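You operate a simulated robot arm through the tools that you are given. There is no shell and no other tool. Be economical: measure what you need, move in short steps, check, and stop when the job is done.

The job below is to be done with a simulated two-armed robot. You get a single attempt, and the scene is never put back.

TASK
Pick up the blue brake block with one hand, pass it to the other hand and put it on the shelf under the teal bench.

The check looks at the end state, three seconds after you hand in, the way a careful person would. Anything else that was tipped, shoved, dropped, spilled or broken makes it a failure.

THE ROBOT
Two 7-joint arms with two-finger grippers on one trunk, on a base that drives. Base frame: it is fixed to the floor where the robot stands at the start and does not move with it; the origin is under the middle of the robot, x ahead of it, y to its left, z up. Readings come in m, rad, newtons and seconds.
The left shoulder is at the start at [0.024, 0.214, 1.081], the right one opposite. With the tool pointing down near the work surface each hand reaches from about 0.2 to 0.76 m from the robot's upright axis, wherever it stands, measured 20 degrees to its own side. Places, roughly: blue brake block (5x4x10 cm) [0.8, -0.1, 0.9]; shelf under the teal bench [0.7, 0.1, 0.2]. Payload 2.2 kg a hand.
The tool frame of a hand sits at the grasp point between the pads (the TCP): z along the fingers, y along the line on which they close. The tips reach 0.019 m beyond it. Largest opening 0.116 m; the body of the gripper starts 0.07 m behind the TCP.
Orientation is that of the tool frame in the base frame, as a unit quaternion [x, y, z, w]. With the fingers straight down and closing along the base's y, the tool's x points along the base's -x, its y along +y and its z along -z.

THE INTERFACE
- The arms move only by the tool move_arm. It takes "left_targets", "right_targets" or both (then of equal length, played together; a hand with none holds still); each is a list of rows, each an object (a shift or turn left out is 0, a gripper value left out holds the last) with "xyz": the shift along the tool's x, y, z in m, a list of three; "rotation": the turn, a rotation vector about the tool's x, y, z in rad, a list of three; "fingers": the finger opening in m, from 0 to 0.116. In form: [{"xyz": [dx, dy, dz], "rotation": [rx, ry, rz], "fingers": fingers}, ...]. A call has 1 to 8 rows; each row shifts and turns the commanded pose from where the row before left it, along the tool's axes as they then stand. Each row takes 0.2 s and may step no farther than 0.05 m and 0.15 rad from the row before; otherwise, or with a gripper value out of range, the whole call is refused. A pose out of reach is approached as far as the arm can. The call stops where the force on the tool passes 40 N (or 10 N more than at its start, if that is more) or the arm is blocked; 0.2 s more then pass. The fingers move at their own pace and stop on an object; they squeeze with about 35 N. The grip force told is the motor's: it shows also when the fingers shut on nothing. Time passes only in rows, and 0.2 s behind the last, so rows that do not move let the fingers close. The reply holds the time, the measured pose of the TCP, the force on the tool along the base axes, the opening and the grip force, in the units named above and with some noise, with the torque about the TCP (base axes, N m) and any sound that the robot's microphone picked up, and new pictures: "show" is both (left out), scene, wrist or none (wrist: the cameras of the hands that moved).
- Cameras (640 x 400 px; columns grow to the right, rows downward): "scene" is now at [0.1266, -0.0437, 1.2715]; the picture's right is [-0.44, -0.90, -0.00], its down [-0.33, 0.16, -0.93] and it looks along [0.84, -0.41, -0.36] (base axes); focal length 282 px, centre (320, 200). "left" rides on the left gripper at [0.069, 0.015, -0.097] in its tool frame; the picture's right is [-0.21, 0.98, 0.00], its down [-0.76, -0.17, -0.63] and it looks along [-0.62, -0.13, 0.78] (tool axes); focal length 251 px, centre (320, 200). "right" rides on the right gripper at [0.069, -0.015, -0.097] in its tool frame; the picture's right is [0.21, 0.98, 0.00], its down [-0.76, 0.17, -0.63] and it looks along [-0.62, 0.14, 0.77] (tool axes); focal length 251 px, centre (320, 200). There is no depth. A picture from a camera that has moved, and an enlarged one, comes with that camera's place and axes in the base frame and with its lens.
- raise_lower(by): slides the trunk up (or, below 0, down) by that many m; the arms and the scene camera ride with it, the base frame stays. It gives what a move gives, with no picture.
- steer(legs): drives the robot by 1 to 6 legs, each [ahead, left, turn to the left] in m, m and rad, along the robot's own axes; the way and the turn of a leg run together, so that a leg with both is an arc; at most 1.5 m and 3.142 rad a leg. The arms and the cameras ride along, it lands a little off, and it stops where it bumps. It gives what a move gives, and a new picture of the scene camera.
- head_to(pan, tilt): turns the head with the scene camera to pan (to the left, within 1.396 rad either way) and tilt (down, from -0.506 to 1.204), counted from straight ahead of the robot. It gives what a move gives, and a new picture of the scene camera.
- enlarge(camera, box): a new picture of the part [left, top, right, bottom] of that camera's present view, enlarged. The clock stands still meanwhile.
- close_job(): hands the job in; it is judged then, once.

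Go step by step. Nothing tells you exact positions but the pictures and the camera data: compare them with the known pose of the tool, close in by small moves and look again before you grip or let go. The budget is 120 turns and 260 pictures, counting those below and the enlarged ones. Unless the task says otherwise, let go and move clear before handing in, and close with one line.

The tools are called after "Emit:" as a command line: name --argument value ..., lists and objects as JSON in quotes. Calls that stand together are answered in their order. move_arm: Moves the arms, as the interface text tells. Its arguments: {"type":"object","properties":{"left_targets":{"type":"array"},"right_targets":{"type":"array"},"show":{"type":"string","enum":["both","scene","wrist","none"]}},"required":[]} The other tools are called the same way: raise_lower (by) slides the trunk up or down; steer (legs) drives the base; head_to (pan, tilt) turns the head that bears the scene camera; enlarge (camera, box) takes an enlarged picture of a part of a camera's view; close_job () hands the job in.

At the start:

```text
t: 0.0
left_eef_pos: [0.4732, -0.0172, 1.1112]
left_orientation: [-0.001, 1.0, 0.0, 0.0]
left_force: [0.1, 0.5, 0.1]
left_ft_torque: [0.02, -0.01, -0.03]
left_width: 0.1158
left_grasp_force: 0.1
right_eef_pos: [0.4895, -0.3716, 1.1459]
right_orientation: [0.0, 1.0, 0.002, 0.0]
right_force: [0.3, 0.0, -0.6]
right_ft_torque: [0.0, -0.02, -0.03]
right_width: 0.1159
right_grasp_force: 0.0
trunk travel left (down, up): [-0.225, 0.265]
robot x, y, heading: [0.0028, -0.0024, 0.002]
head pan, tilt: [-0.452, 0.368]
```

scene: 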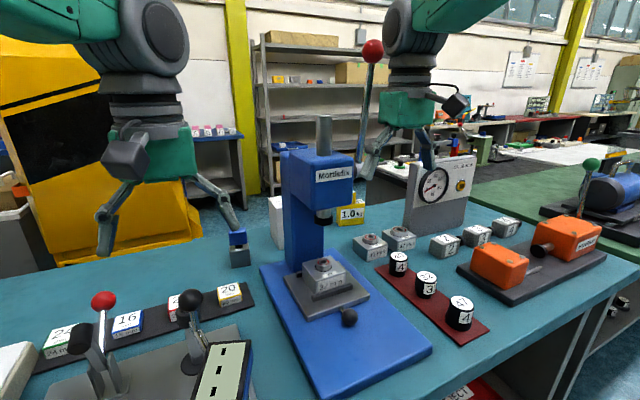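
right: 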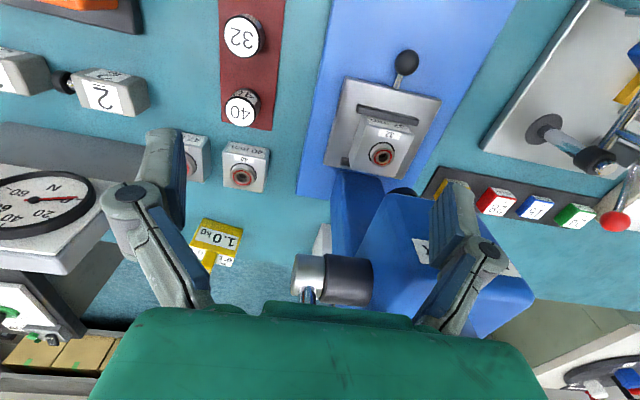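
left: 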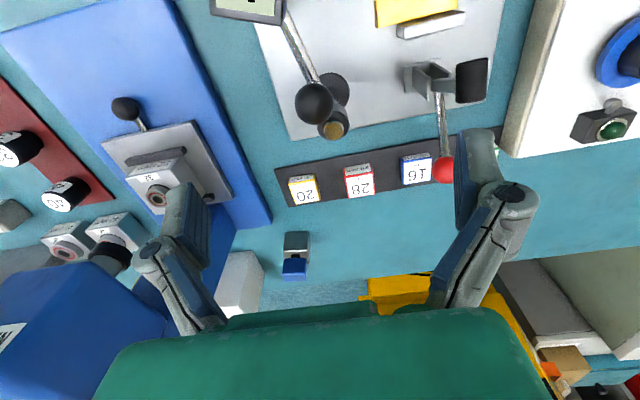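

I see a small blue-topped object near (239,247) in the scene picture, which matches the given place of the brake block. I will look closer and look down toward the bench.

Emit:
enlarge --camera "scene" --box '[180, 200, 300, 290]'

Emit:
enlarge --camera "left" --box '[210, 190, 400, 310]'

Emit:
head_to --pan 0.0 --tilt 0.7

```text
4.44 times, centred on (240, 245) of scene
camera zoom: at [0.1266, -0.0437, 1.2715], right [-0.44, -0.9, 0.0], down [-0.33, 0.16, -0.93], along [0.84, -0.41, -0.36], focal length 1254 px, centre (676, 0)
```

zoom: 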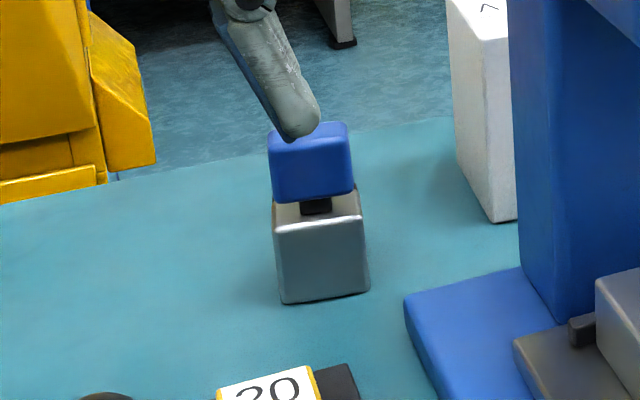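

```text
3.33 times, centred on (305, 250) of left
camera zoom: at [0.4045, -0.0021, 1.2098], right [0.21, 0.98, 0.0], down [0.76, -0.17, 0.63], along [0.62, -0.13, -0.78], focal length 838 px, centre (370, 33)
```

zoom: 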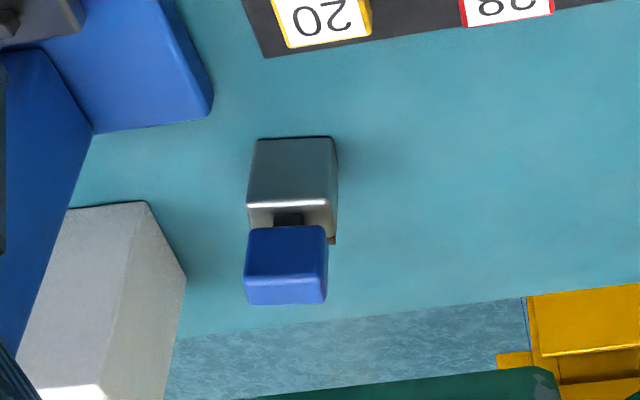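

```text
t: 0.9
left_eef_pos: [0.4722, -0.0152, 1.1139]
left_orientation: [0.001, 1.0, -0.001, 0.001]
left_force: [0.5, 0.0, -0.3]
left_ft_torque: [-0.01, -0.02, 0.01]
left_width: 0.1158
left_grasp_force: 0.1
right_eef_pos: [0.486, -0.3698, 1.148]
right_orientation: [-0.001, 1.0, 0.001, 0.001]
right_force: [-0.8, 0.2, -0.5]
right_ft_torque: [0.0, -0.01, 0.02]
right_width: 0.1158
right_grasp_force: 0.1
trunk travel left (down, up): [-0.225, 0.265]
robot x, y, heading: [0.0007, 0.0003, 0.001]
head pan, tilt: [0.0, 0.7]
camera scene: at [0.1277, -0.0031, 1.2419], right [0.0, -1.0, 0.0], down [-0.65, 0.0, -0.76], along [0.76, 0.0, -0.65], focal length 282 px, centre (320, 200)
```

scene: 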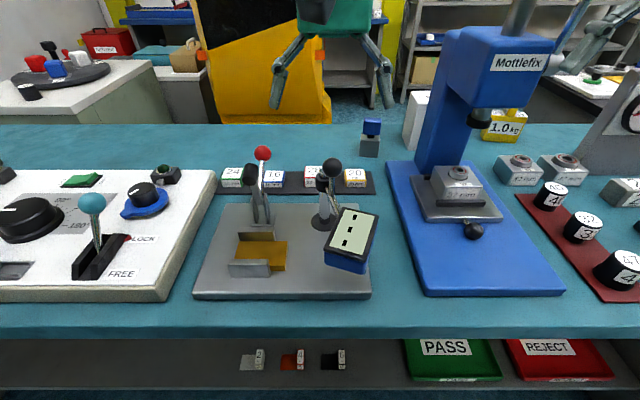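

The block stands near [0.78, -0.13], its top at about 0.94; the shelf holds some small labelled items and the PASS and REJECT trays. I look down at the gap to the bench and at the shelf before moving.

Emit:
head_to --pan 0.0 --tilt 1.2

Emit:
head_to --pan 0.6 --tilt 1.0

```text
t: 1.8
left_eef_pos: [0.4707, -0.0154, 1.1145]
left_orientation: [-0.001, 1.0, 0.0, 0.001]
left_force: [0.1, -0.3, -0.4]
left_ft_torque: [0.01, 0.01, -0.05]
left_width: 0.1161
left_grasp_force: 0.0
right_eef_pos: [0.4868, -0.3701, 1.1473]
right_orientation: [0.0, 1.0, 0.0, 0.0]
right_force: [-0.5, 0.3, -0.2]
right_ft_torque: [0.02, 0.0, 0.0]
right_width: 0.1159
right_grasp_force: 0.0
trunk travel left (down, up): [-0.225, 0.265]
robot x, y, heading: [-0.0043, -0.0035, 0.002]
head pan, tilt: [0.0, 1.201]
camera scene: at [0.0986, -0.003, 1.206], right [0.0, -1.0, 0.0], down [-0.93, 0.0, -0.36], along [0.36, 0.0, -0.93], focal length 282 px, centre (320, 200)
```

scene: 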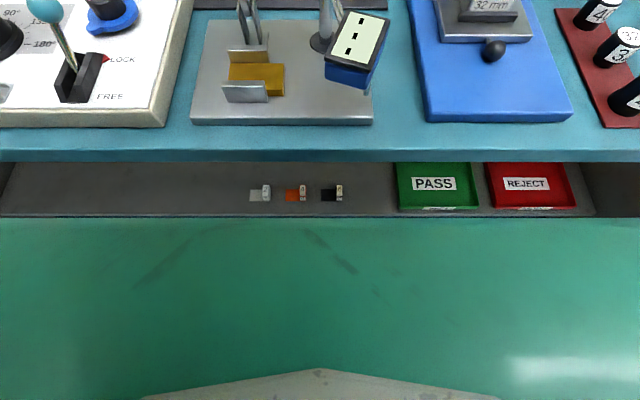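

```text
t: 2.8
left_eef_pos: [0.4709, -0.0159, 1.1127]
left_orientation: [0.0, 1.0, -0.001, 0.001]
left_force: [0.0, 0.5, 0.5]
left_ft_torque: [0.01, 0.0, -0.03]
left_width: 0.1159
left_grasp_force: 0.1
right_eef_pos: [0.4863, -0.3712, 1.1478]
right_orientation: [0.0, 1.0, 0.0, 0.001]
right_force: [-0.1, -0.1, 1.5]
right_ft_torque: [-0.03, 0.02, 0.04]
right_width: 0.116
right_grasp_force: 0.2
trunk travel left (down, up): [-0.225, 0.265]
robot x, y, heading: [-0.0004, 0.0032, 0.001]
head pan, tilt: [0.6, 1.0]
camera scene: at [0.1003, 0.0364, 1.2186], right [0.56, -0.83, 0.0], down [-0.7, -0.47, -0.54], along [0.44, 0.31, -0.84], focal length 282 px, centre (320, 200)
```

scene: 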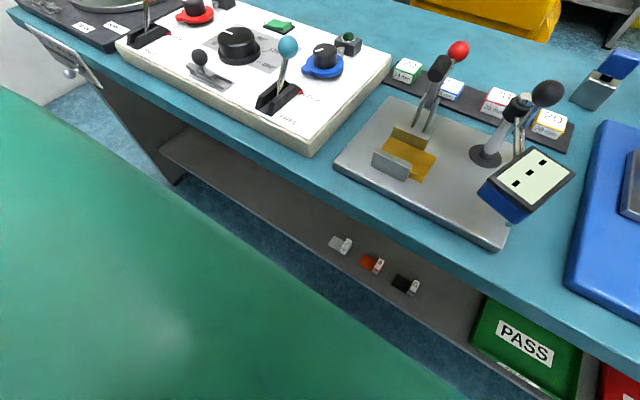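

The block stands clear at the back of the bench. I back the right hand away from the press and bring the left hand, at its height, over toward the block, with its fingers a little closed.

Emit:
move_arm --left_targets '[{"fingers": 0.09}, {"xyz": [-0.04, -0.016, 0]}, {"xyz": [-0.04, -0.016, 0]}, {"xyz": [-0.04, -0.016, 0]}, {"xyz": [-0.04, -0.016, 0]}, {"xyz": [-0.03, -0.016, 0]}]' --right_targets '[{"xyz": [0.04, 0, 0]}, {"xyz": [0.04, 0, 0]}, {"xyz": [0.04, 0, 0]}, {"xyz": [0.03, 0, 0]}, {}, {}]'

Emit:
head_to --pan -0.1 --tilt 0.5

```text
t: 4.2
left_eef_pos: [0.5876, -0.0557, 1.1156]
left_orientation: [-0.002, 1.0, -0.002, 0.0]
left_force: [0.3, 0.2, -0.3]
left_ft_torque: [0.0, -0.02, 0.05]
left_width: 0.09
left_grasp_force: 0.1
left hand out of reach, approached as far as the arm can: row 4, 5, 6
right_eef_pos: [0.3536, -0.3841, 1.1411]
right_orientation: [0.002, 1.0, 0.004, 0.0]
right_force: [0.5, 1.0, 0.4]
right_ft_torque: [0.02, -0.05, 0.02]
right_width: 0.1157
right_grasp_force: 0.2
right hand out of reach, approached as far as the arm can: row 4
trunk travel left (down, up): [-0.225, 0.265]
robot x, y, heading: [-0.0003, -0.0015, 0.002]
head pan, tilt: [0.6, 1.0]
camera scene: at [0.0997, 0.0363, 1.2187], right [0.57, -0.82, 0.0], down [-0.7, -0.47, -0.54], along [0.44, 0.31, -0.84], focal length 282 px, centre (320, 200)
camera right: at [0.2847, -0.3998, 1.2374], right [-0.21, 0.98, 0.01], down [0.76, 0.16, 0.63], along [0.62, 0.14, -0.77], focal length 251 px, centre (320, 200)
camera left: at [0.5187, -0.0391, 1.2122], right [0.21, 0.98, 0.0], down [0.76, -0.16, 0.63], along [0.62, -0.14, -0.77], focal length 251 px, centre (320, 200)
```

scene: 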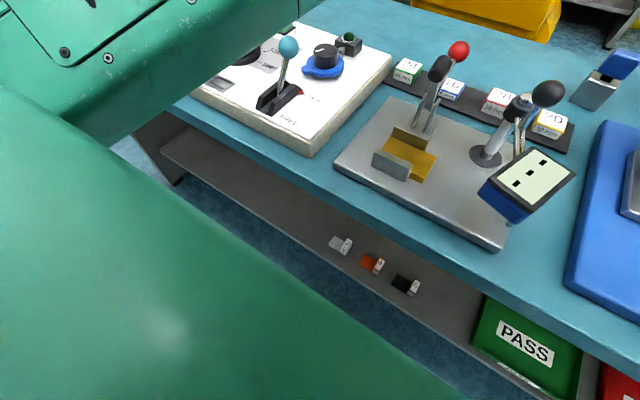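
right: 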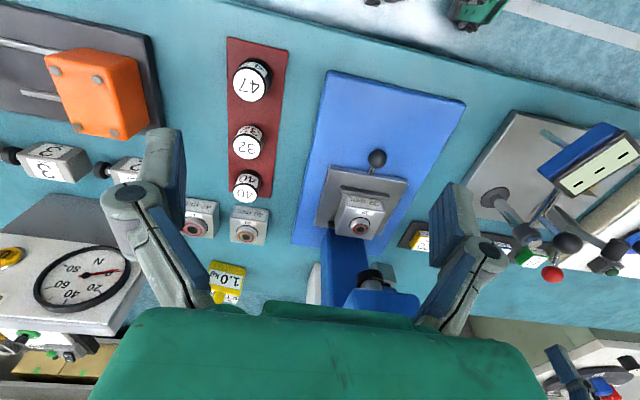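
left: 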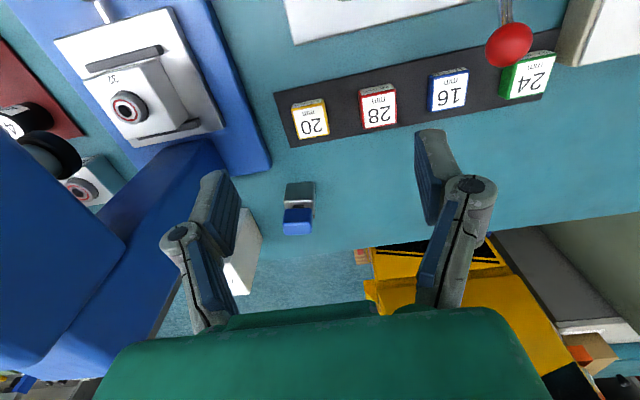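

```text
t: 5.3
left_eef_pos: [0.589, -0.0516, 1.1177]
left_orientation: [-0.003, 1.0, -0.004, 0.002]
left_force: [0.3, 0.4, 0.0]
left_ft_torque: [-0.07, 0.01, 0.03]
left_width: 0.0898
left_grasp_force: 0.0
right_eef_pos: [0.3538, -0.3823, 1.143]
right_orientation: [-0.001, 1.0, 0.003, 0.0]
right_force: [-0.2, 0.6, 0.1]
right_ft_torque: [-0.02, -0.01, 0.01]
right_width: 0.1162
right_grasp_force: 0.1
trunk travel left (down, up): [-0.225, 0.265]
robot x, y, heading: [-0.0, 0.0024, 0.0]
head pan, tilt: [-0.099, 0.499]
camera scene: at [0.1336, -0.01, 1.2595], right [-0.1, -1.0, 0.0], down [-0.48, 0.05, -0.88], along [0.87, -0.09, -0.48], focal length 282 px, centre (320, 200)
```

scene: 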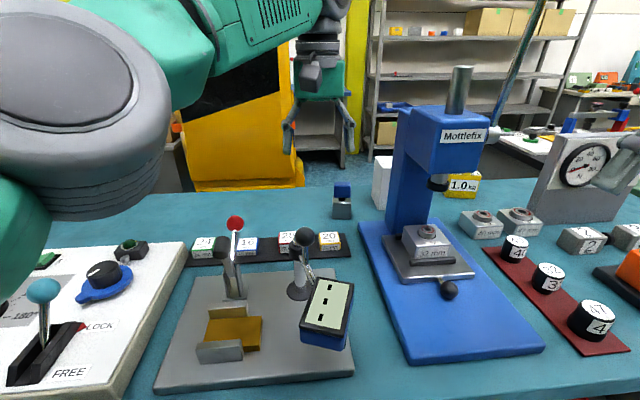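

The left arm runs out of reach at x 0.59 at this height. I pull it back, then move the robot a little ahead and to the right in small steps.

Emit:
move_arm --left_targets '[{"xyz": [0.04, 0.02, 0]}, {"xyz": [0.04, 0.02, 0]}, {"xyz": [0.04, 0.02, 0]}, {"xyz": [0.04, 0.02, 0]}, {"xyz": [0.04, 0.02, 0]}]' --show "none"

Emit:
steer --legs '[[0.0, -0.1, 0.0], [0.05, 0.0, 0.0]]'

```text
t: 6.5
left_eef_pos: [0.3818, 0.0441, 1.1136]
left_orientation: [-0.001, 1.0, -0.001, 0.002]
left_force: [0.1, 0.3, 0.7]
left_ft_torque: [0.0, -0.02, -0.02]
left_width: 0.0902
left_grasp_force: 0.1
right_eef_pos: [0.353, -0.3832, 1.1434]
right_orientation: [0.001, 1.0, 0.0, 0.002]
right_force: [0.1, -0.2, -0.1]
right_ft_torque: [0.0, -0.01, 0.0]
right_width: 0.116
right_grasp_force: 0.0
trunk travel left (down, up): [-0.225, 0.265]
robot x, y, heading: [-0.0003, -0.0006, -0.0]
head pan, tilt: [-0.099, 0.499]
```

```text
t: 8.2
left_eef_pos: [0.4305, -0.1004, 1.1139]
left_orientation: [0.003, 1.0, 0.016, 0.002]
left_force: [-0.2, -1.8, -1.2]
left_ft_torque: [0.19, -0.01, 0.02]
left_width: 0.0901
left_grasp_force: 0.0
right_eef_pos: [0.3983, -0.5311, 1.1268]
right_orientation: [0.007, 1.0, 0.026, -0.001]
right_force: [-1.1, -2.5, -1.4]
right_ft_torque: [0.26, -0.09, -0.01]
right_width: 0.1159
right_grasp_force: 0.0
trunk travel left (down, up): [-0.225, 0.265]
robot x, y, heading: [0.0488, -0.1106, -0.001]
head pan, tilt: [-0.099, 0.499]
camera scene: at [0.1773, -0.1676, 1.2586], right [-0.1, -0.99, -0.04], down [-0.48, 0.08, -0.88], along [0.87, -0.07, -0.48], focal length 282 px, centre (320, 200)
```

scene: 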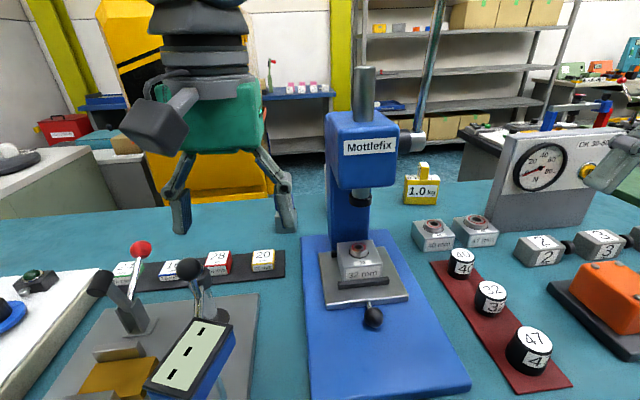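

The drive went freely, and the robot is still rocking a little. I go another few centimetres ahead.

Emit:
steer --legs '[[0.05, 0.0, 0.0]]'

Emit:
raise_lower --by 0.06

```text
t: 9.1
left_eef_pos: [0.479, -0.0684, 1.1134]
left_orientation: [0.003, 1.0, 0.0, 0.002]
left_force: [0.2, -0.6, -1.0]
left_ft_torque: [0.0, 0.0, 0.02]
left_width: 0.0899
left_grasp_force: 0.1
right_eef_pos: [0.4469, -0.5058, 1.1341]
right_orientation: [0.015, 0.999, 0.03, -0.003]
right_force: [-0.8, -1.2, -0.4]
right_ft_torque: [0.11, 0.01, 0.02]
right_width: 0.1161
right_grasp_force: 0.1
trunk travel left (down, up): [-0.225, 0.265]
robot x, y, heading: [0.0973, -0.1094, -0.008]
head pan, tilt: [-0.099, 0.499]
camera scene: at [0.2273, -0.1494, 1.2594], right [-0.1, -0.99, -0.02], down [-0.48, 0.07, -0.88], along [0.87, -0.08, -0.48], focal length 282 px, centre (320, 200)
```

scene: 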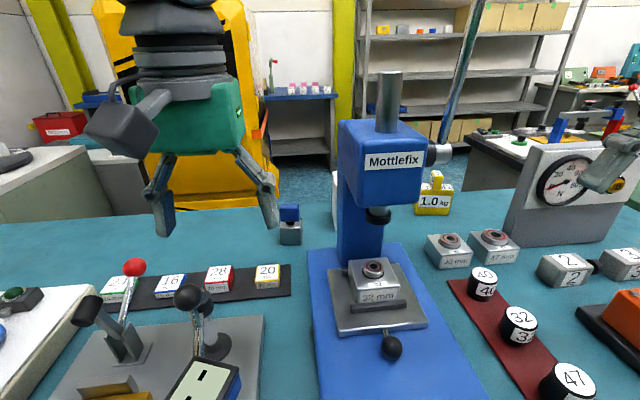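

```text
t: 10.1
left_eef_pos: [0.4797, -0.014, 1.1713]
left_orientation: [0.003, 1.0, -0.022, 0.002]
left_force: [-0.5, 1.4, 0.5]
left_ft_torque: [-0.1, 0.02, 0.04]
left_width: 0.0901
left_grasp_force: 0.0
right_eef_pos: [0.4462, -0.4577, 1.2066]
right_orientation: [0.019, 0.999, 0.025, -0.006]
right_force: [0.1, 0.6, 0.6]
right_ft_torque: [-0.07, -0.01, -0.01]
right_width: 0.1162
right_grasp_force: 0.0
trunk travel left (down, up): [-0.285, 0.205]
robot x, y, heading: [0.1, -0.1054, -0.003]
head pan, tilt: [-0.099, 0.499]
```

The robot is at x 0.10 and rocks slowly sideways. I let it settle while I look from the scene camera and the left hand.

Emit:
move_arm --left_targets '[{}, {}, {}, {}, {}, {}, {}, {}]' --show "none"

Emit:
move_arm --left_targets '[{}, {}]' --show "both"

```text
t: 12.1
left_eef_pos: [0.4776, -0.0108, 1.1713]
left_orientation: [0.001, 1.0, -0.023, 0.003]
left_force: [0.1, 0.8, 0.6]
left_ft_torque: [-0.03, -0.03, 0.01]
left_width: 0.0899
left_grasp_force: 0.0
right_eef_pos: [0.4451, -0.4502, 1.2096]
right_orientation: [0.014, 1.0, 0.016, -0.002]
right_force: [0.7, -0.3, 0.3]
right_ft_torque: [-0.03, -0.02, -0.01]
right_width: 0.1163
right_grasp_force: 0.1
trunk travel left (down, up): [-0.285, 0.205]
robot x, y, heading: [0.1004, -0.1005, -0.0]
head pan, tilt: [-0.099, 0.499]
stopped in row 8 (left hand): the arm was blocked; the commanded pose is now the measured one
```

```text
t: 12.7
left_eef_pos: [0.4786, -0.0108, 1.1729]
left_orientation: [0.002, 1.0, -0.022, 0.004]
left_force: [-0.2, 0.7, 0.5]
left_ft_torque: [-0.09, 0.03, 0.0]
left_width: 0.0903
left_grasp_force: 0.1
right_eef_pos: [0.4451, -0.4577, 1.2045]
right_orientation: [0.019, 0.999, 0.037, -0.006]
right_force: [0.0, 0.5, -0.1]
right_ft_torque: [-0.04, 0.0, -0.03]
right_width: 0.1162
right_grasp_force: 0.1
trunk travel left (down, up): [-0.285, 0.205]
robot x, y, heading: [0.0986, -0.0977, 0.003]
head pan, tilt: [-0.099, 0.499]
camera scene: at [0.2301, -0.1088, 1.3197], right [-0.1, -0.99, 0.0], down [-0.48, 0.05, -0.88], along [0.87, -0.09, -0.48], focal length 282 px, centre (320, 200)
camera left: at [0.4091, 0.0083, 1.2684], right [0.22, 0.98, -0.04], down [0.75, -0.14, 0.64], along [0.62, -0.17, -0.76], focal length 251 px, centre (320, 200)
```

scene: 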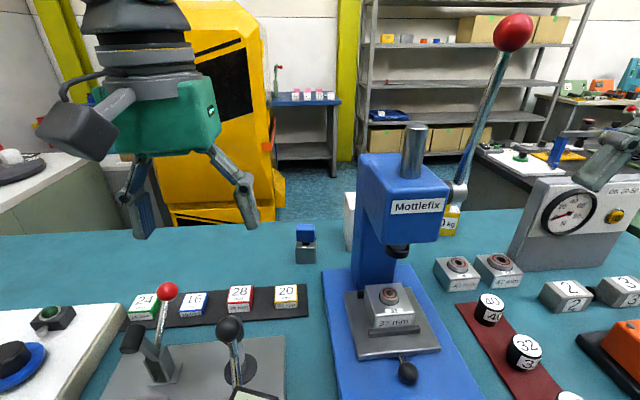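
left: 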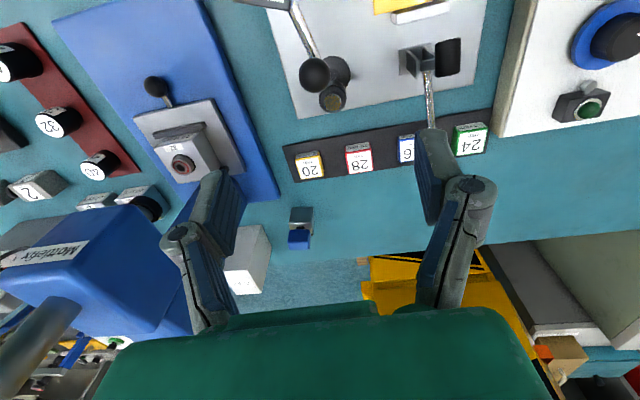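

By triangulation the block's front bottom edge lies near [0.756, -0.126, 0.86], so its centre is about x 0.778 and its top about 0.96. I level the left hand and bring it to just short of and above the block.

Emit:
move_arm --left_targets '[{"rotation": [-0.044, 0, 0]}, {"xyz": [-0.038, -0.019, 0.01]}, {"xyz": [-0.038, -0.019, 0.01]}, {"xyz": [-0.038, -0.019, 0.015]}, {"xyz": [-0.038, -0.019, 0.02]}, {"xyz": [-0.038, -0.019, 0.025]}, {"xyz": [-0.038, -0.019, 0.03]}]'

```text
refused: row 7 steps farther than a row can; nothing moved
```

Emit:
move_arm --left_targets '[{"rotation": [-0.044, 0, 0]}, {"xyz": [-0.037, -0.019, 0.01]}, {"xyz": [-0.037, -0.019, 0.015]}, {"xyz": [-0.037, -0.019, 0.02]}, {"xyz": [-0.037, -0.019, 0.02]}, {"xyz": [-0.037, -0.019, 0.025]}, {"xyz": [-0.037, -0.019, 0.025]}]'

```text
t: 14.3
left_eef_pos: [0.7081, -0.146, 1.0508]
left_orientation: [-0.004, 1.0, 0.011, -0.002]
left_force: [1.6, -0.1, -2.1]
left_ft_torque: [0.03, 0.09, -0.02]
left_width: 0.0898
left_grasp_force: 0.0
right_eef_pos: [0.4482, -0.4846, 1.1966]
right_orientation: [0.021, 0.999, 0.045, -0.008]
right_force: [-0.7, -0.9, 0.4]
right_ft_torque: [0.05, 0.01, -0.01]
right_width: 0.116
right_grasp_force: 0.2
trunk travel left (down, up): [-0.285, 0.205]
robot x, y, heading: [0.0997, -0.1035, -0.001]
head pan, tilt: [-0.099, 0.499]
camera scene: at [0.2355, -0.1361, 1.3186], right [-0.1, -0.99, -0.02], down [-0.48, 0.06, -0.87], along [0.87, -0.08, -0.49], focal length 282 px, centre (320, 200)
camera left: at [0.6383, -0.1336, 1.1492], right [0.21, 0.98, 0.02], down [0.76, -0.17, 0.63], along [0.62, -0.11, -0.78], focal length 251 px, centre (320, 200)
```

scene: 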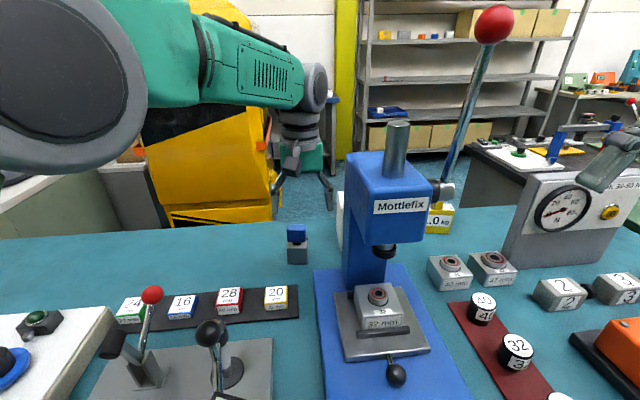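
left: 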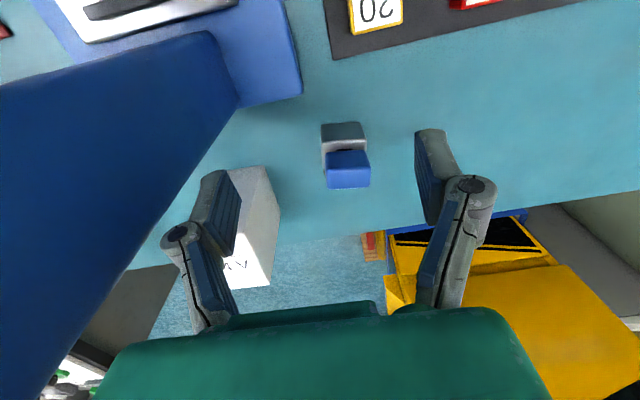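

The hand is near the block but the robot is still swaying. I wait and look again.

Emit:
move_arm --left_targets '[{}, {}, {}, {}, {}, {}, {}]' --show "none"

Emit:
move_arm --left_targets '[{}, {}, {}, {}, {}, {}, {}]' --show "wrist"

```text
t: 15.9
left_eef_pos: [0.7067, -0.1438, 1.0601]
left_orientation: [-0.007, 1.0, 0.003, 0.003]
left_force: [0.2, -1.0, 0.1]
left_ft_torque: [0.08, 0.02, 0.01]
left_width: 0.09
left_grasp_force: 0.1
right_eef_pos: [0.4456, -0.4816, 1.2017]
right_orientation: [0.015, 0.999, 0.035, -0.003]
right_force: [0.3, -0.6, 0.1]
right_ft_torque: [0.08, 0.03, 0.01]
right_width: 0.116
right_grasp_force: 0.0
trunk travel left (down, up): [-0.285, 0.205]
robot x, y, heading: [0.0995, -0.1061, -0.007]
head pan, tilt: [-0.099, 0.499]
```

```text
t: 17.5
left_eef_pos: [0.7067, -0.1322, 1.0625]
left_orientation: [-0.007, 1.0, -0.001, 0.002]
left_force: [-0.4, 0.4, -0.4]
left_ft_torque: [0.01, 0.01, -0.01]
left_width: 0.0899
left_grasp_force: 0.0
right_eef_pos: [0.4462, -0.4679, 1.2042]
right_orientation: [0.015, 0.999, 0.03, -0.003]
right_force: [0.1, -0.6, 0.9]
right_ft_torque: [0.0, 0.0, 0.04]
right_width: 0.1162
right_grasp_force: 0.1
trunk travel left (down, up): [-0.285, 0.205]
robot x, y, heading: [0.0974, -0.1071, -0.002]
head pan, tilt: [-0.099, 0.499]
camera left: at [0.6368, -0.1181, 1.1585], right [0.2, 0.98, 0.0], down [0.76, -0.15, 0.64], along [0.62, -0.13, -0.77], focal length 251 px, centre (320, 200)
```

left: 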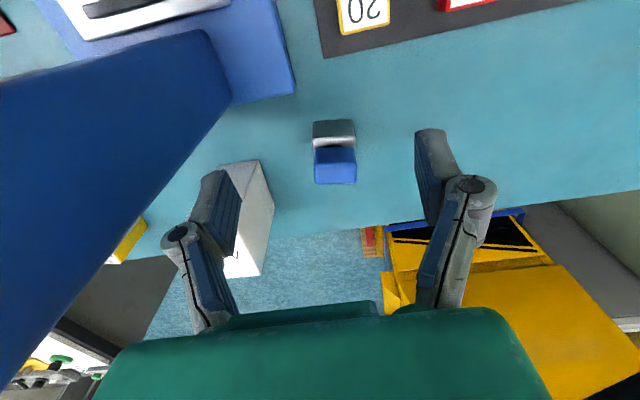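

I zoom in on the block to find how it is turned.

Emit:
enlarge --camera "left" --box '[285, 100, 385, 200]'

```text
4.00 times, centred on (335, 150) of left
camera zoom: at [0.6368, -0.1181, 1.1585], right [0.2, 0.98, 0.0], down [0.76, -0.15, 0.64], along [0.62, -0.13, -0.77], focal length 1006 px, centre (260, 400)
```

zoom: 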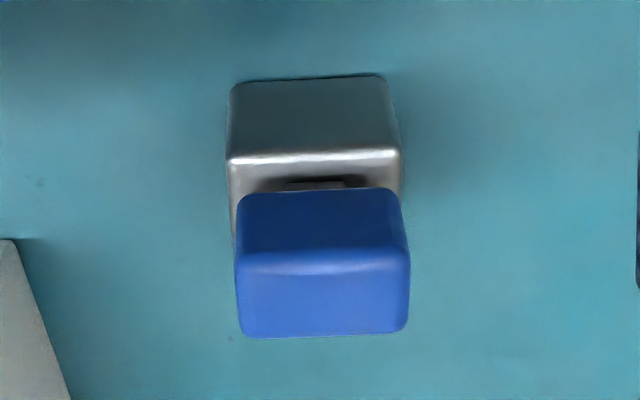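

The block is turned about 8° clockwise, and its head centre is near [0.772, -0.131] at z 0.925 to 0.957. I turn the hand to match and move over it at z 1.0.

Emit:
move_arm --left_targets '[{"rotation": [0, 0, 0.145]}, {"xyz": [-0.022, 0.003, 0.02]}, {"xyz": [-0.022, 0.003, 0.02]}, {"xyz": [-0.021, 0.003, 0.02]}, {}, {}, {}, {}]' --show "none"

Emit:
move_arm --left_targets '[{}, {}, {}, {}, {}]'

```text
t: 19.3
left_eef_pos: [0.7421, -0.1291, 0.9977]
left_orientation: [0.074, 0.997, 0.007, 0.003]
left_force: [0.1, 0.0, -0.2]
left_ft_torque: [-0.03, 0.04, 0.03]
left_width: 0.0899
left_grasp_force: 0.0
left hand out of reach, approached as far as the arm can: row 3, 4
right_eef_pos: [0.4463, -0.4696, 1.2036]
right_orientation: [0.015, 0.999, 0.031, -0.003]
right_force: [0.4, -0.9, -0.4]
right_ft_torque: [-0.01, -0.01, 0.04]
right_width: 0.1161
right_grasp_force: 0.1
trunk travel left (down, up): [-0.285, 0.205]
robot x, y, heading: [0.096, -0.1002, 0.001]
head pan, tilt: [-0.099, 0.499]
```

```text
t: 20.5
left_eef_pos: [0.7408, -0.1287, 1.0]
left_orientation: [0.075, 0.997, 0.007, 0.002]
left_force: [0.3, 0.6, 0.5]
left_ft_torque: [0.06, -0.02, -0.01]
left_width: 0.09
left_grasp_force: 0.0
right_eef_pos: [0.447, -0.4696, 1.204]
right_orientation: [0.015, 0.999, 0.03, -0.004]
right_force: [-0.2, 0.3, -0.2]
right_ft_torque: [0.01, 0.02, 0.01]
right_width: 0.1161
right_grasp_force: 0.0
trunk travel left (down, up): [-0.285, 0.205]
robot x, y, heading: [0.0995, -0.1079, -0.007]
head pan, tilt: [-0.099, 0.499]
camera scene: at [0.2322, -0.1155, 1.3195], right [-0.1, -0.99, 0.0], down [-0.48, 0.05, -0.88], along [0.87, -0.09, -0.48], focal length 282 px, centre (320, 200)
camera left: at [0.6747, -0.1056, 1.0966], right [0.36, 0.93, 0.01], down [0.72, -0.28, 0.63], along [0.59, -0.22, -0.77], focal length 251 px, centre (320, 200)
```

scene: 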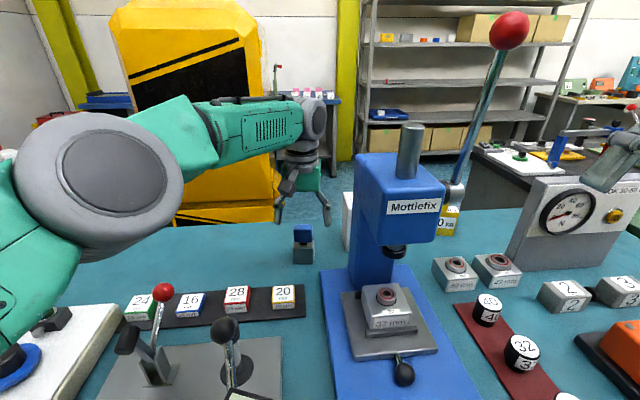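
left: 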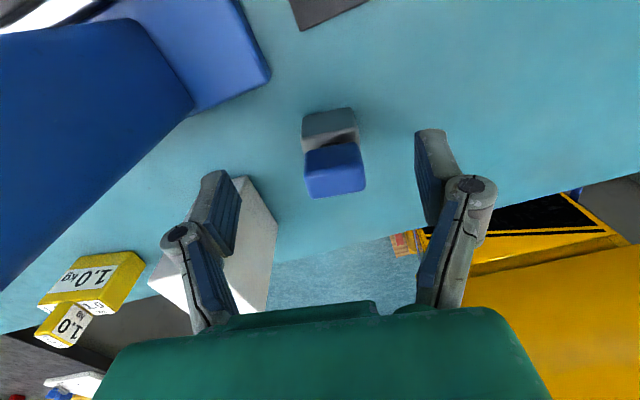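

The arm is about 3 cm short. I lift the hand a little and drive 4 cm ahead.

Emit:
move_arm --left_targets '[{"xyz": [0.01, 0, -0.03]}, {}]' --show "none"

Emit:
steer --legs '[[0.045, 0.0, 0.0]]'

Emit:
move_arm --left_targets '[{}, {}, {}, {}, {}, {}]' --show "wrist"

```text
t: 21.1
left_eef_pos: [0.7318, -0.129, 1.0279]
left_orientation: [0.074, 0.997, 0.008, 0.001]
left_force: [0.1, 0.3, -0.3]
left_ft_torque: [0.0, 0.01, 0.0]
left_width: 0.0899
left_grasp_force: 0.1
right_eef_pos: [0.4473, -0.4707, 1.2032]
right_orientation: [0.015, 0.999, 0.031, -0.003]
right_force: [0.8, -0.3, -1.0]
right_ft_torque: [0.0, 0.01, -0.01]
right_width: 0.1161
right_grasp_force: 0.1
trunk travel left (down, up): [-0.285, 0.205]
robot x, y, heading: [0.0935, -0.1032, -0.006]
head pan, tilt: [-0.099, 0.499]
```

```text
t: 22.0
left_eef_pos: [0.773, -0.1295, 1.0305]
left_orientation: [0.074, 0.997, 0.007, 0.002]
left_force: [0.6, -0.1, -0.7]
left_ft_torque: [0.02, 0.0, -0.01]
left_width: 0.09
left_grasp_force: 0.0
right_eef_pos: [0.4883, -0.47, 1.204]
right_orientation: [0.015, 0.999, 0.031, -0.003]
right_force: [-0.1, 0.7, -0.3]
right_ft_torque: [-0.02, 0.02, 0.01]
right_width: 0.1161
right_grasp_force: 0.0
trunk travel left (down, up): [-0.285, 0.205]
robot x, y, heading: [0.147, -0.1005, -0.0]
head pan, tilt: [-0.099, 0.499]
camera scene: at [0.2738, -0.1157, 1.3199], right [-0.1, -0.99, 0.0], down [-0.48, 0.05, -0.88], along [0.87, -0.09, -0.48], focal length 282 px, centre (320, 200)
```

scene: 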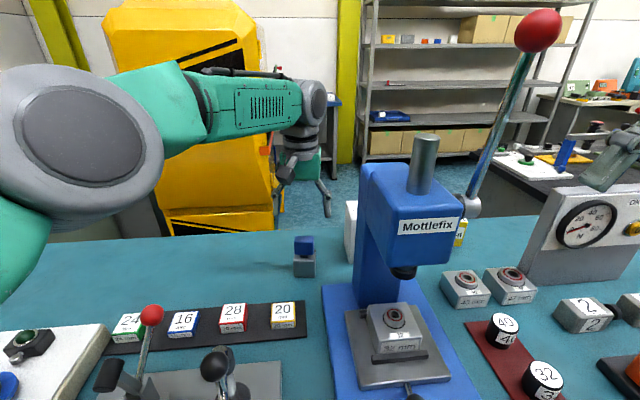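

```text
t: 23.4
left_eef_pos: [0.7741, -0.1293, 1.0309]
left_orientation: [0.075, 0.997, 0.007, 0.003]
left_force: [1.5, -0.3, -0.1]
left_ft_torque: [-0.02, 0.01, -0.05]
left_width: 0.0899
left_grasp_force: 0.1
right_eef_pos: [0.4875, -0.4703, 1.2027]
right_orientation: [0.015, 0.999, 0.032, -0.005]
right_force: [-0.1, 0.4, 0.0]
right_ft_torque: [-0.03, 0.01, -0.02]
right_width: 0.1161
right_grasp_force: 0.0
trunk travel left (down, up): [-0.285, 0.205]
robot x, y, heading: [0.1449, -0.104, -0.003]
head pan, tilt: [-0.099, 0.499]
camera left: at [0.707, -0.105, 1.1279], right [0.36, 0.93, 0.01], down [0.72, -0.29, 0.63], along [0.6, -0.22, -0.77], focal length 251 px, centre (320, 200)
```

left: 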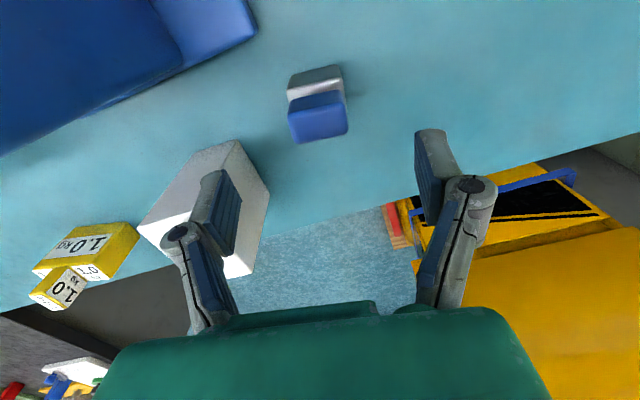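

The TCP is now above the head of the block and steady. I zoom in to check the alignment.

Emit:
enlarge --camera "left" --box '[270, 50, 370, 150]'

```text
4.00 times, centred on (320, 100) of left
camera zoom: at [0.707, -0.105, 1.1279], right [0.36, 0.93, 0.01], down [0.72, -0.29, 0.63], along [0.6, -0.22, -0.77], focal length 1006 px, centre (320, 600)
```

zoom: 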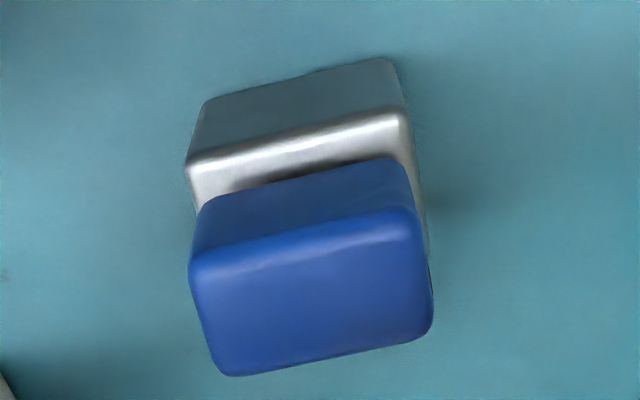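

The alignment is good. I go straight down to z 0.941, where the fingers will straddle the head.

Emit:
move_arm --left_targets '[{"xyz": [0, 0, 0.03]}, {"xyz": [0, 0, 0.03]}, {"xyz": [0, 0, 0.03]}, {}]'

```text
t: 24.4
left_eef_pos: [0.7745, -0.1298, 0.9398]
left_orientation: [0.075, 0.997, 0.007, 0.003]
left_force: [0.5, 0.2, 0.7]
left_ft_torque: [0.0, 0.02, -0.01]
left_width: 0.09
left_grasp_force: 0.0
right_eef_pos: [0.4886, -0.4699, 1.2015]
right_orientation: [0.015, 0.999, 0.033, -0.007]
right_force: [-0.6, -0.5, -0.3]
right_ft_torque: [-0.03, 0.0, -0.02]
right_width: 0.1159
right_grasp_force: 0.0
trunk travel left (down, up): [-0.285, 0.205]
robot x, y, heading: [0.1449, -0.0995, -0.008]
head pan, tilt: [-0.099, 0.499]
camera scene: at [0.2767, -0.1157, 1.3195], right [-0.1, -0.99, 0.0], down [-0.48, 0.05, -0.88], along [0.87, -0.09, -0.48], focal length 282 px, centre (320, 200)
camera left: at [0.7074, -0.1052, 1.0376], right [0.36, 0.93, 0.01], down [0.72, -0.29, 0.63], along [0.6, -0.22, -0.77], focal length 251 px, centre (320, 200)
```

scene: 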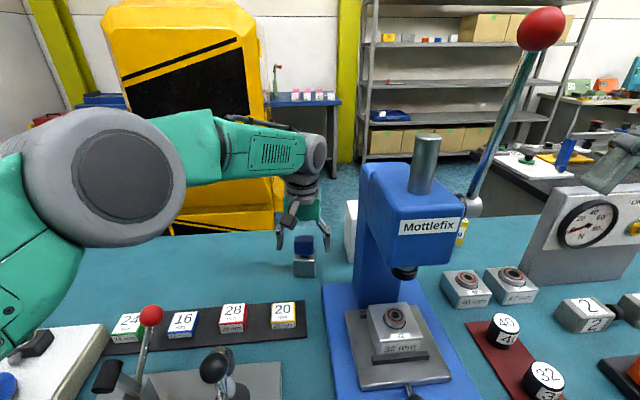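
left: 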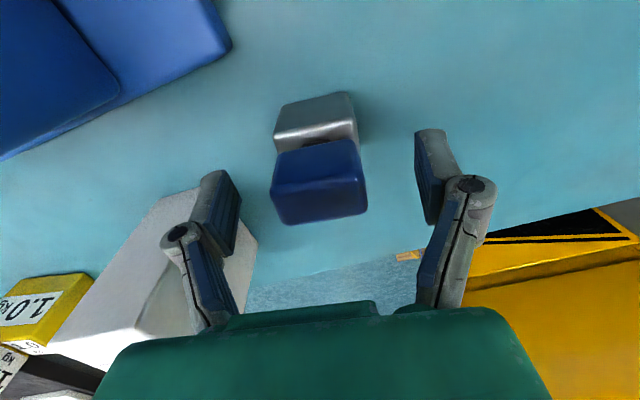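

The head lies between the pads and is centred. I close the fingers on it.

Emit:
move_arm --left_targets '[{"fingers": 0.06}, {"fingers": 0.03}, {"fingers": 0.02}, {"fingers": 0.02}]' --show "wrist"

```text
t: 25.4
left_eef_pos: [0.775, -0.1299, 0.9398]
left_orientation: [0.075, 0.997, 0.007, 0.002]
left_force: [0.0, -0.6, 0.1]
left_ft_torque: [-0.01, -0.04, -0.02]
left_width: 0.044
left_grasp_force: 34.9
right_eef_pos: [0.4882, -0.4691, 1.2015]
right_orientation: [0.016, 0.999, 0.034, -0.006]
right_force: [-0.9, -0.7, -0.2]
right_ft_torque: [-0.03, -0.01, -0.01]
right_width: 0.1162
right_grasp_force: 0.1
trunk travel left (down, up): [-0.285, 0.205]
robot x, y, heading: [0.1454, -0.1029, -0.005]
head pan, tilt: [-0.099, 0.499]
camera left: at [0.7077, -0.1054, 1.0375], right [0.36, 0.93, 0.01], down [0.72, -0.29, 0.63], along [0.6, -0.22, -0.77], focal length 251 px, centre (320, 200)
```

left: 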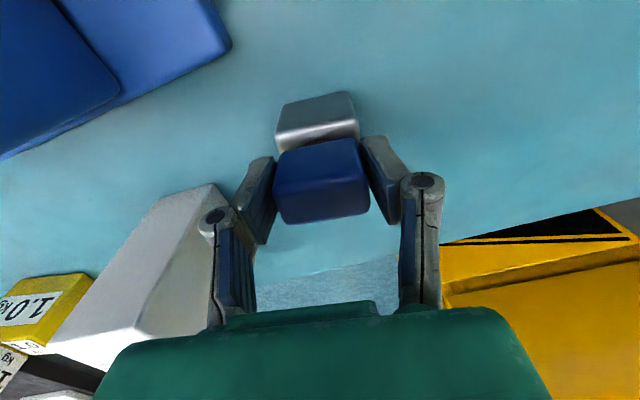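

The head is held at 44 mm width with 35 N. I lift it straight up.

Emit:
move_arm --left_targets '[{"xyz": [0, 0, -0.03]}, {"xyz": [0, 0, -0.04]}, {"xyz": [0, 0, -0.04]}, {"xyz": [0.02, 0, -0.04]}, {}]'

```text
t: 26.6
left_eef_pos: [0.7565, -0.1234, 1.0916]
left_orientation: [0.07, 0.998, 0.004, 0.002]
left_force: [0.6, 0.5, -2.7]
left_ft_torque: [0.0, 0.02, -0.03]
left_width: 0.0441
left_grasp_force: 35.0
right_eef_pos: [0.4907, -0.4689, 1.2027]
right_orientation: [0.015, 0.999, 0.032, -0.006]
right_force: [1.2, 0.1, 0.1]
right_ft_torque: [-0.02, 0.0, 0.01]
right_width: 0.1158
right_grasp_force: 0.0
trunk travel left (down, up): [-0.285, 0.205]
robot x, y, heading: [0.1396, -0.1037, -0.003]
head pan, tilt: [-0.099, 0.499]
camera scene: at [0.278, -0.1151, 1.3193], right [-0.1, -0.99, 0.0], down [-0.48, 0.05, -0.88], along [0.87, -0.09, -0.48], focal length 282 px, centre (320, 200)
camera left: at [0.6884, -0.0981, 1.1893], right [0.35, 0.94, 0.01], down [0.72, -0.28, 0.63], along [0.59, -0.22, -0.77], focal length 251 px, centre (320, 200)
```

scene: 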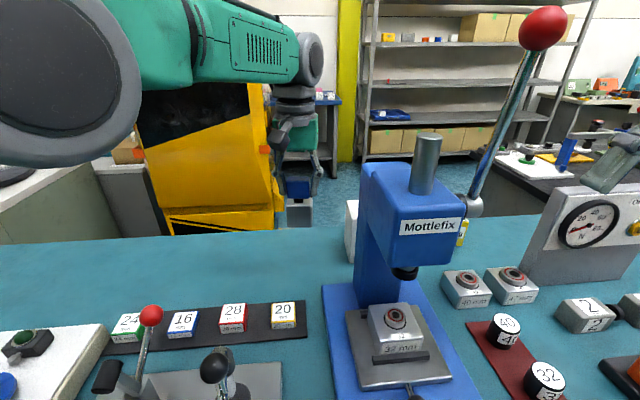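
left: 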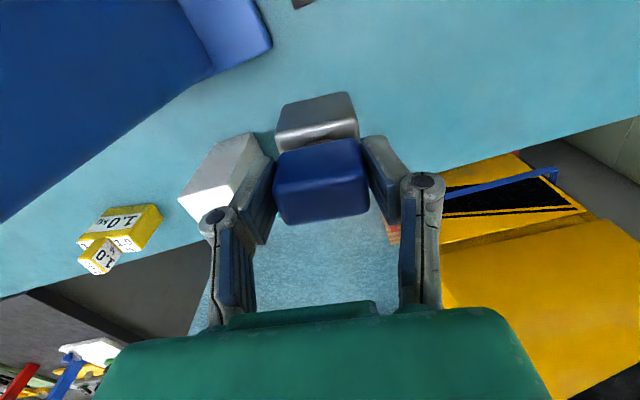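

The whole block came up cleanly. I raise it clear of the levers, whose balls reach about z 1.02, pull it in and then back the robot away from the bench.

Emit:
move_arm --left_targets '[{"xyz": [0.03, 0, -0.02]}, {"xyz": [0.03, 0, -0.02]}, {"xyz": [0.03, 0, -0.02]}, {"xyz": [0.03, 0, -0.02]}, {}]' --show "scene"

Emit:
steer --legs '[[-0.3, 0.0, 0.0], [-0.3, 0.0, 0.0]]'

```text
t: 27.8
left_eef_pos: [0.6397, -0.1082, 1.1666]
left_orientation: [0.075, 0.997, 0.006, -0.001]
left_force: [0.2, 0.4, -3.7]
left_ft_torque: [-0.05, 0.06, 0.0]
left_width: 0.0439
left_grasp_force: 35.1
right_eef_pos: [0.4929, -0.4716, 1.2011]
right_orientation: [0.016, 0.999, 0.033, -0.006]
right_force: [1.1, -0.1, -1.9]
right_ft_torque: [-0.02, 0.08, 0.01]
right_width: 0.116
right_grasp_force: 0.0
trunk travel left (down, up): [-0.285, 0.205]
robot x, y, heading: [0.1414, -0.1021, -0.006]
head pan, tilt: [-0.099, 0.499]
camera scene: at [0.2809, -0.1171, 1.3188], right [-0.1, -0.99, 0.0], down [-0.48, 0.05, -0.87], along [0.87, -0.09, -0.49], focal length 282 px, centre (320, 200)
```

scene: 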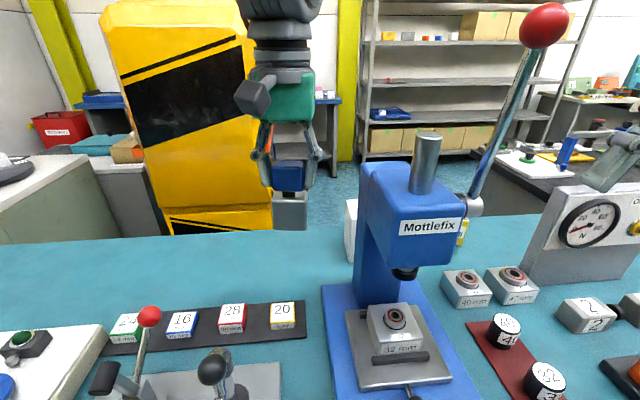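

```text
t: 31.5
left_eef_pos: [0.0352, -0.1059, 1.1699]
left_orientation: [0.074, 0.997, 0.007, 0.002]
left_force: [-0.4, 0.6, -2.0]
left_ft_torque: [-0.02, 0.01, -0.02]
left_width: 0.0441
left_grasp_force: 35.4
right_eef_pos: [-0.1108, -0.4683, 1.2019]
right_orientation: [0.016, 0.999, 0.032, -0.005]
right_force: [-0.2, -0.6, 0.3]
right_ft_torque: [-0.01, -0.04, -0.03]
right_width: 0.116
right_grasp_force: 0.0
trunk travel left (down, up): [-0.285, 0.205]
robot x, y, heading: [-0.4547, -0.1004, -0.005]
head pan, tilt: [-0.099, 0.499]
camera scene: at [-0.3239, -0.1142, 1.3194], right [-0.1, -0.99, 0.0], down [-0.48, 0.05, -0.88], along [0.87, -0.09, -0.48], focal length 282 px, centre (320, 200)
```

scene: 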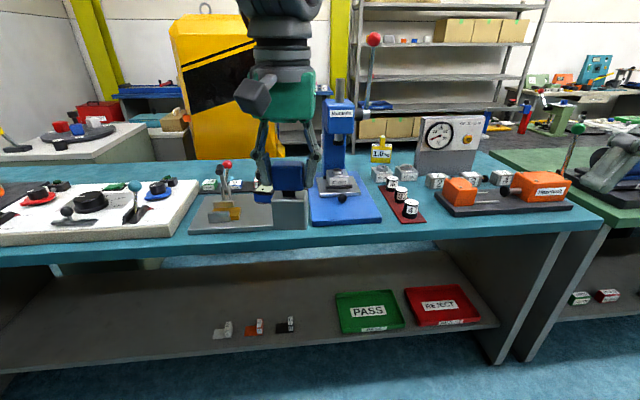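

The robot now stands well clear at x −0.45, and the shelf shows free room to the left of the small items. For the handover I turn the left hand clockwise about the vertical, so that the right hand can take the grey base from the side away from the left camera.

Emit:
move_arm --left_targets '[{"rotation": [0, 0, 0.14]}, {"rotation": [0, 0, 0.14]}, {"rotation": [0, 0, 0.14]}, {"rotation": [0, 0, 0.14]}, {"rotation": [0, 0, 0.14]}, {"rotation": [0, 0, 0.14]}, {"rotation": [0, 0, 0.14]}, {"rotation": [0, 0, 0.14]}]' --show "none"

Emit:
head_to --pan -0.1 --tilt 0.4

```text
t: 33.3
left_eef_pos: [0.032, -0.1061, 1.1701]
left_orientation: [0.594, 0.804, 0.009, -0.001]
left_force: [0.4, 0.1, -2.6]
left_ft_torque: [0.03, 0.02, 0.01]
left_width: 0.0442
left_grasp_force: 34.4
right_eef_pos: [-0.1145, -0.4682, 1.2008]
right_orientation: [0.015, 0.999, 0.034, -0.008]
right_force: [0.3, -0.1, -0.9]
right_ft_torque: [-0.02, 0.01, 0.04]
right_width: 0.1163
right_grasp_force: 0.0
trunk travel left (down, up): [-0.285, 0.205]
robot x, y, heading: [-0.4587, -0.097, 0.0]
head pan, tilt: [-0.099, 0.499]
```

```text
t: 34.0
left_eef_pos: [0.0321, -0.1063, 1.173]
left_orientation: [0.592, 0.806, 0.007, 0.001]
left_force: [-0.6, -0.1, -2.9]
left_ft_torque: [-0.01, 0.04, 0.02]
left_width: 0.0442
left_grasp_force: 35.6
right_eef_pos: [-0.1142, -0.468, 1.2006]
right_orientation: [0.015, 0.999, 0.033, -0.007]
right_force: [0.2, -0.2, 0.1]
right_ft_torque: [0.0, 0.02, 0.0]
right_width: 0.1163
right_grasp_force: 0.0
trunk travel left (down, up): [-0.285, 0.205]
robot x, y, heading: [-0.4599, -0.1003, -0.004]
head pan, tilt: [-0.099, 0.4]
camera scene: at [-0.3229, -0.1146, 1.3286], right [-0.1, -0.99, 0.0], down [-0.39, 0.04, -0.92], along [0.91, -0.09, -0.39], focal length 282 px, centre (320, 200)
```

scene: 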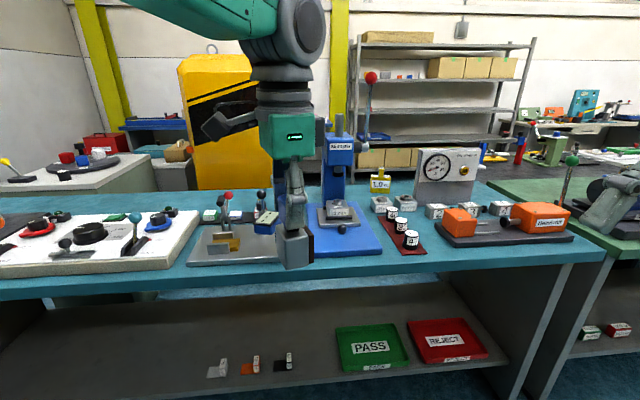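

The left hand turned freely. I turn it a little more and turn the right hand about the vertical too, so its camera will end up on top when it points forward-left.

Emit:
move_arm --left_targets '[{"rotation": [0, 0, 0.14]}, {"rotation": [0, 0, 0.14]}, {"rotation": [0, 0, 0.14]}, {"rotation": [0, 0, 0.14]}, {"rotation": [0, 0, 0.14]}, {}, {}, {}]' --right_targets '[{"rotation": [0, 0, 0.14]}, {"rotation": [0, 0, 0.14]}, {"rotation": [0, 0, 0.14]}, {"rotation": [0, 0, 0.14]}, {"rotation": [0, 0, 0.14]}, {"rotation": [0, 0, 0.14]}, {"rotation": [0, 0, 0.14]}, {"rotation": [0, 0, 0.14]}]' --show "none"

Emit:
move_arm --right_targets '[{"rotation": [0, 0, 0.14]}, {"rotation": [0, 0, 0.14]}, {"rotation": [0, 0, 0.14]}, {"rotation": [0, 0, 0.14]}, {"rotation": [0, 0, 0.14]}, {"rotation": [0, 0, 0.14]}]'

```text
t: 35.8
left_eef_pos: [0.0311, -0.1058, 1.1717]
left_orientation: [0.833, 0.554, 0.008, -0.003]
left_force: [-0.7, -0.4, -4.1]
left_ft_torque: [-0.01, -0.01, -0.04]
left_width: 0.0441
left_grasp_force: 35.0
right_eef_pos: [-0.1078, -0.4747, 1.202]
right_orientation: [0.545, 0.838, 0.027, -0.021]
right_force: [-0.1, 0.7, -0.3]
right_ft_torque: [0.0, 0.0, 0.0]
right_width: 0.1161
right_grasp_force: 0.0
right hand out of reach, approached as far as the arm can: row 1
trunk travel left (down, up): [-0.285, 0.205]
robot x, y, heading: [-0.4569, -0.0992, 0.003]
head pan, tilt: [-0.099, 0.4]
```

```text
t: 37.2
left_eef_pos: [0.0315, -0.106, 1.1718]
left_orientation: [0.833, 0.554, 0.007, -0.003]
left_force: [-0.8, 0.2, -2.9]
left_ft_torque: [0.02, 0.03, -0.02]
left_width: 0.0442
left_grasp_force: 34.9
right_eef_pos: [-0.1075, -0.4755, 1.201]
right_orientation: [0.839, 0.543, 0.016, -0.031]
right_force: [0.0, -0.2, 0.3]
right_ft_torque: [0.0, 0.05, -0.03]
right_width: 0.1159
right_grasp_force: 0.1
trunk travel left (down, up): [-0.285, 0.205]
robot x, y, heading: [-0.4575, -0.1009, -0.002]
head pan, tilt: [-0.099, 0.4]
camera scene: at [-0.3227, -0.1145, 1.3286], right [-0.1, -0.99, 0.0], down [-0.39, 0.04, -0.92], along [0.92, -0.09, -0.39], focal length 282 px, centre (320, 200)
camera right: at [-0.0914, -0.4128, 1.3016], right [0.98, -0.2, -0.02], down [-0.15, -0.8, 0.58], along [-0.13, -0.56, -0.81], focal length 251 px, centre (320, 200)
```

scene: 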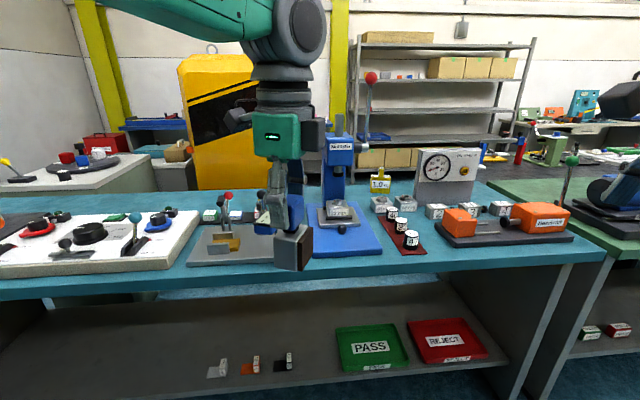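
right: 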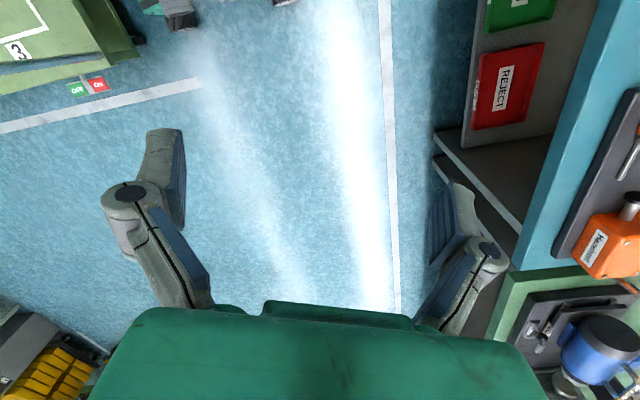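

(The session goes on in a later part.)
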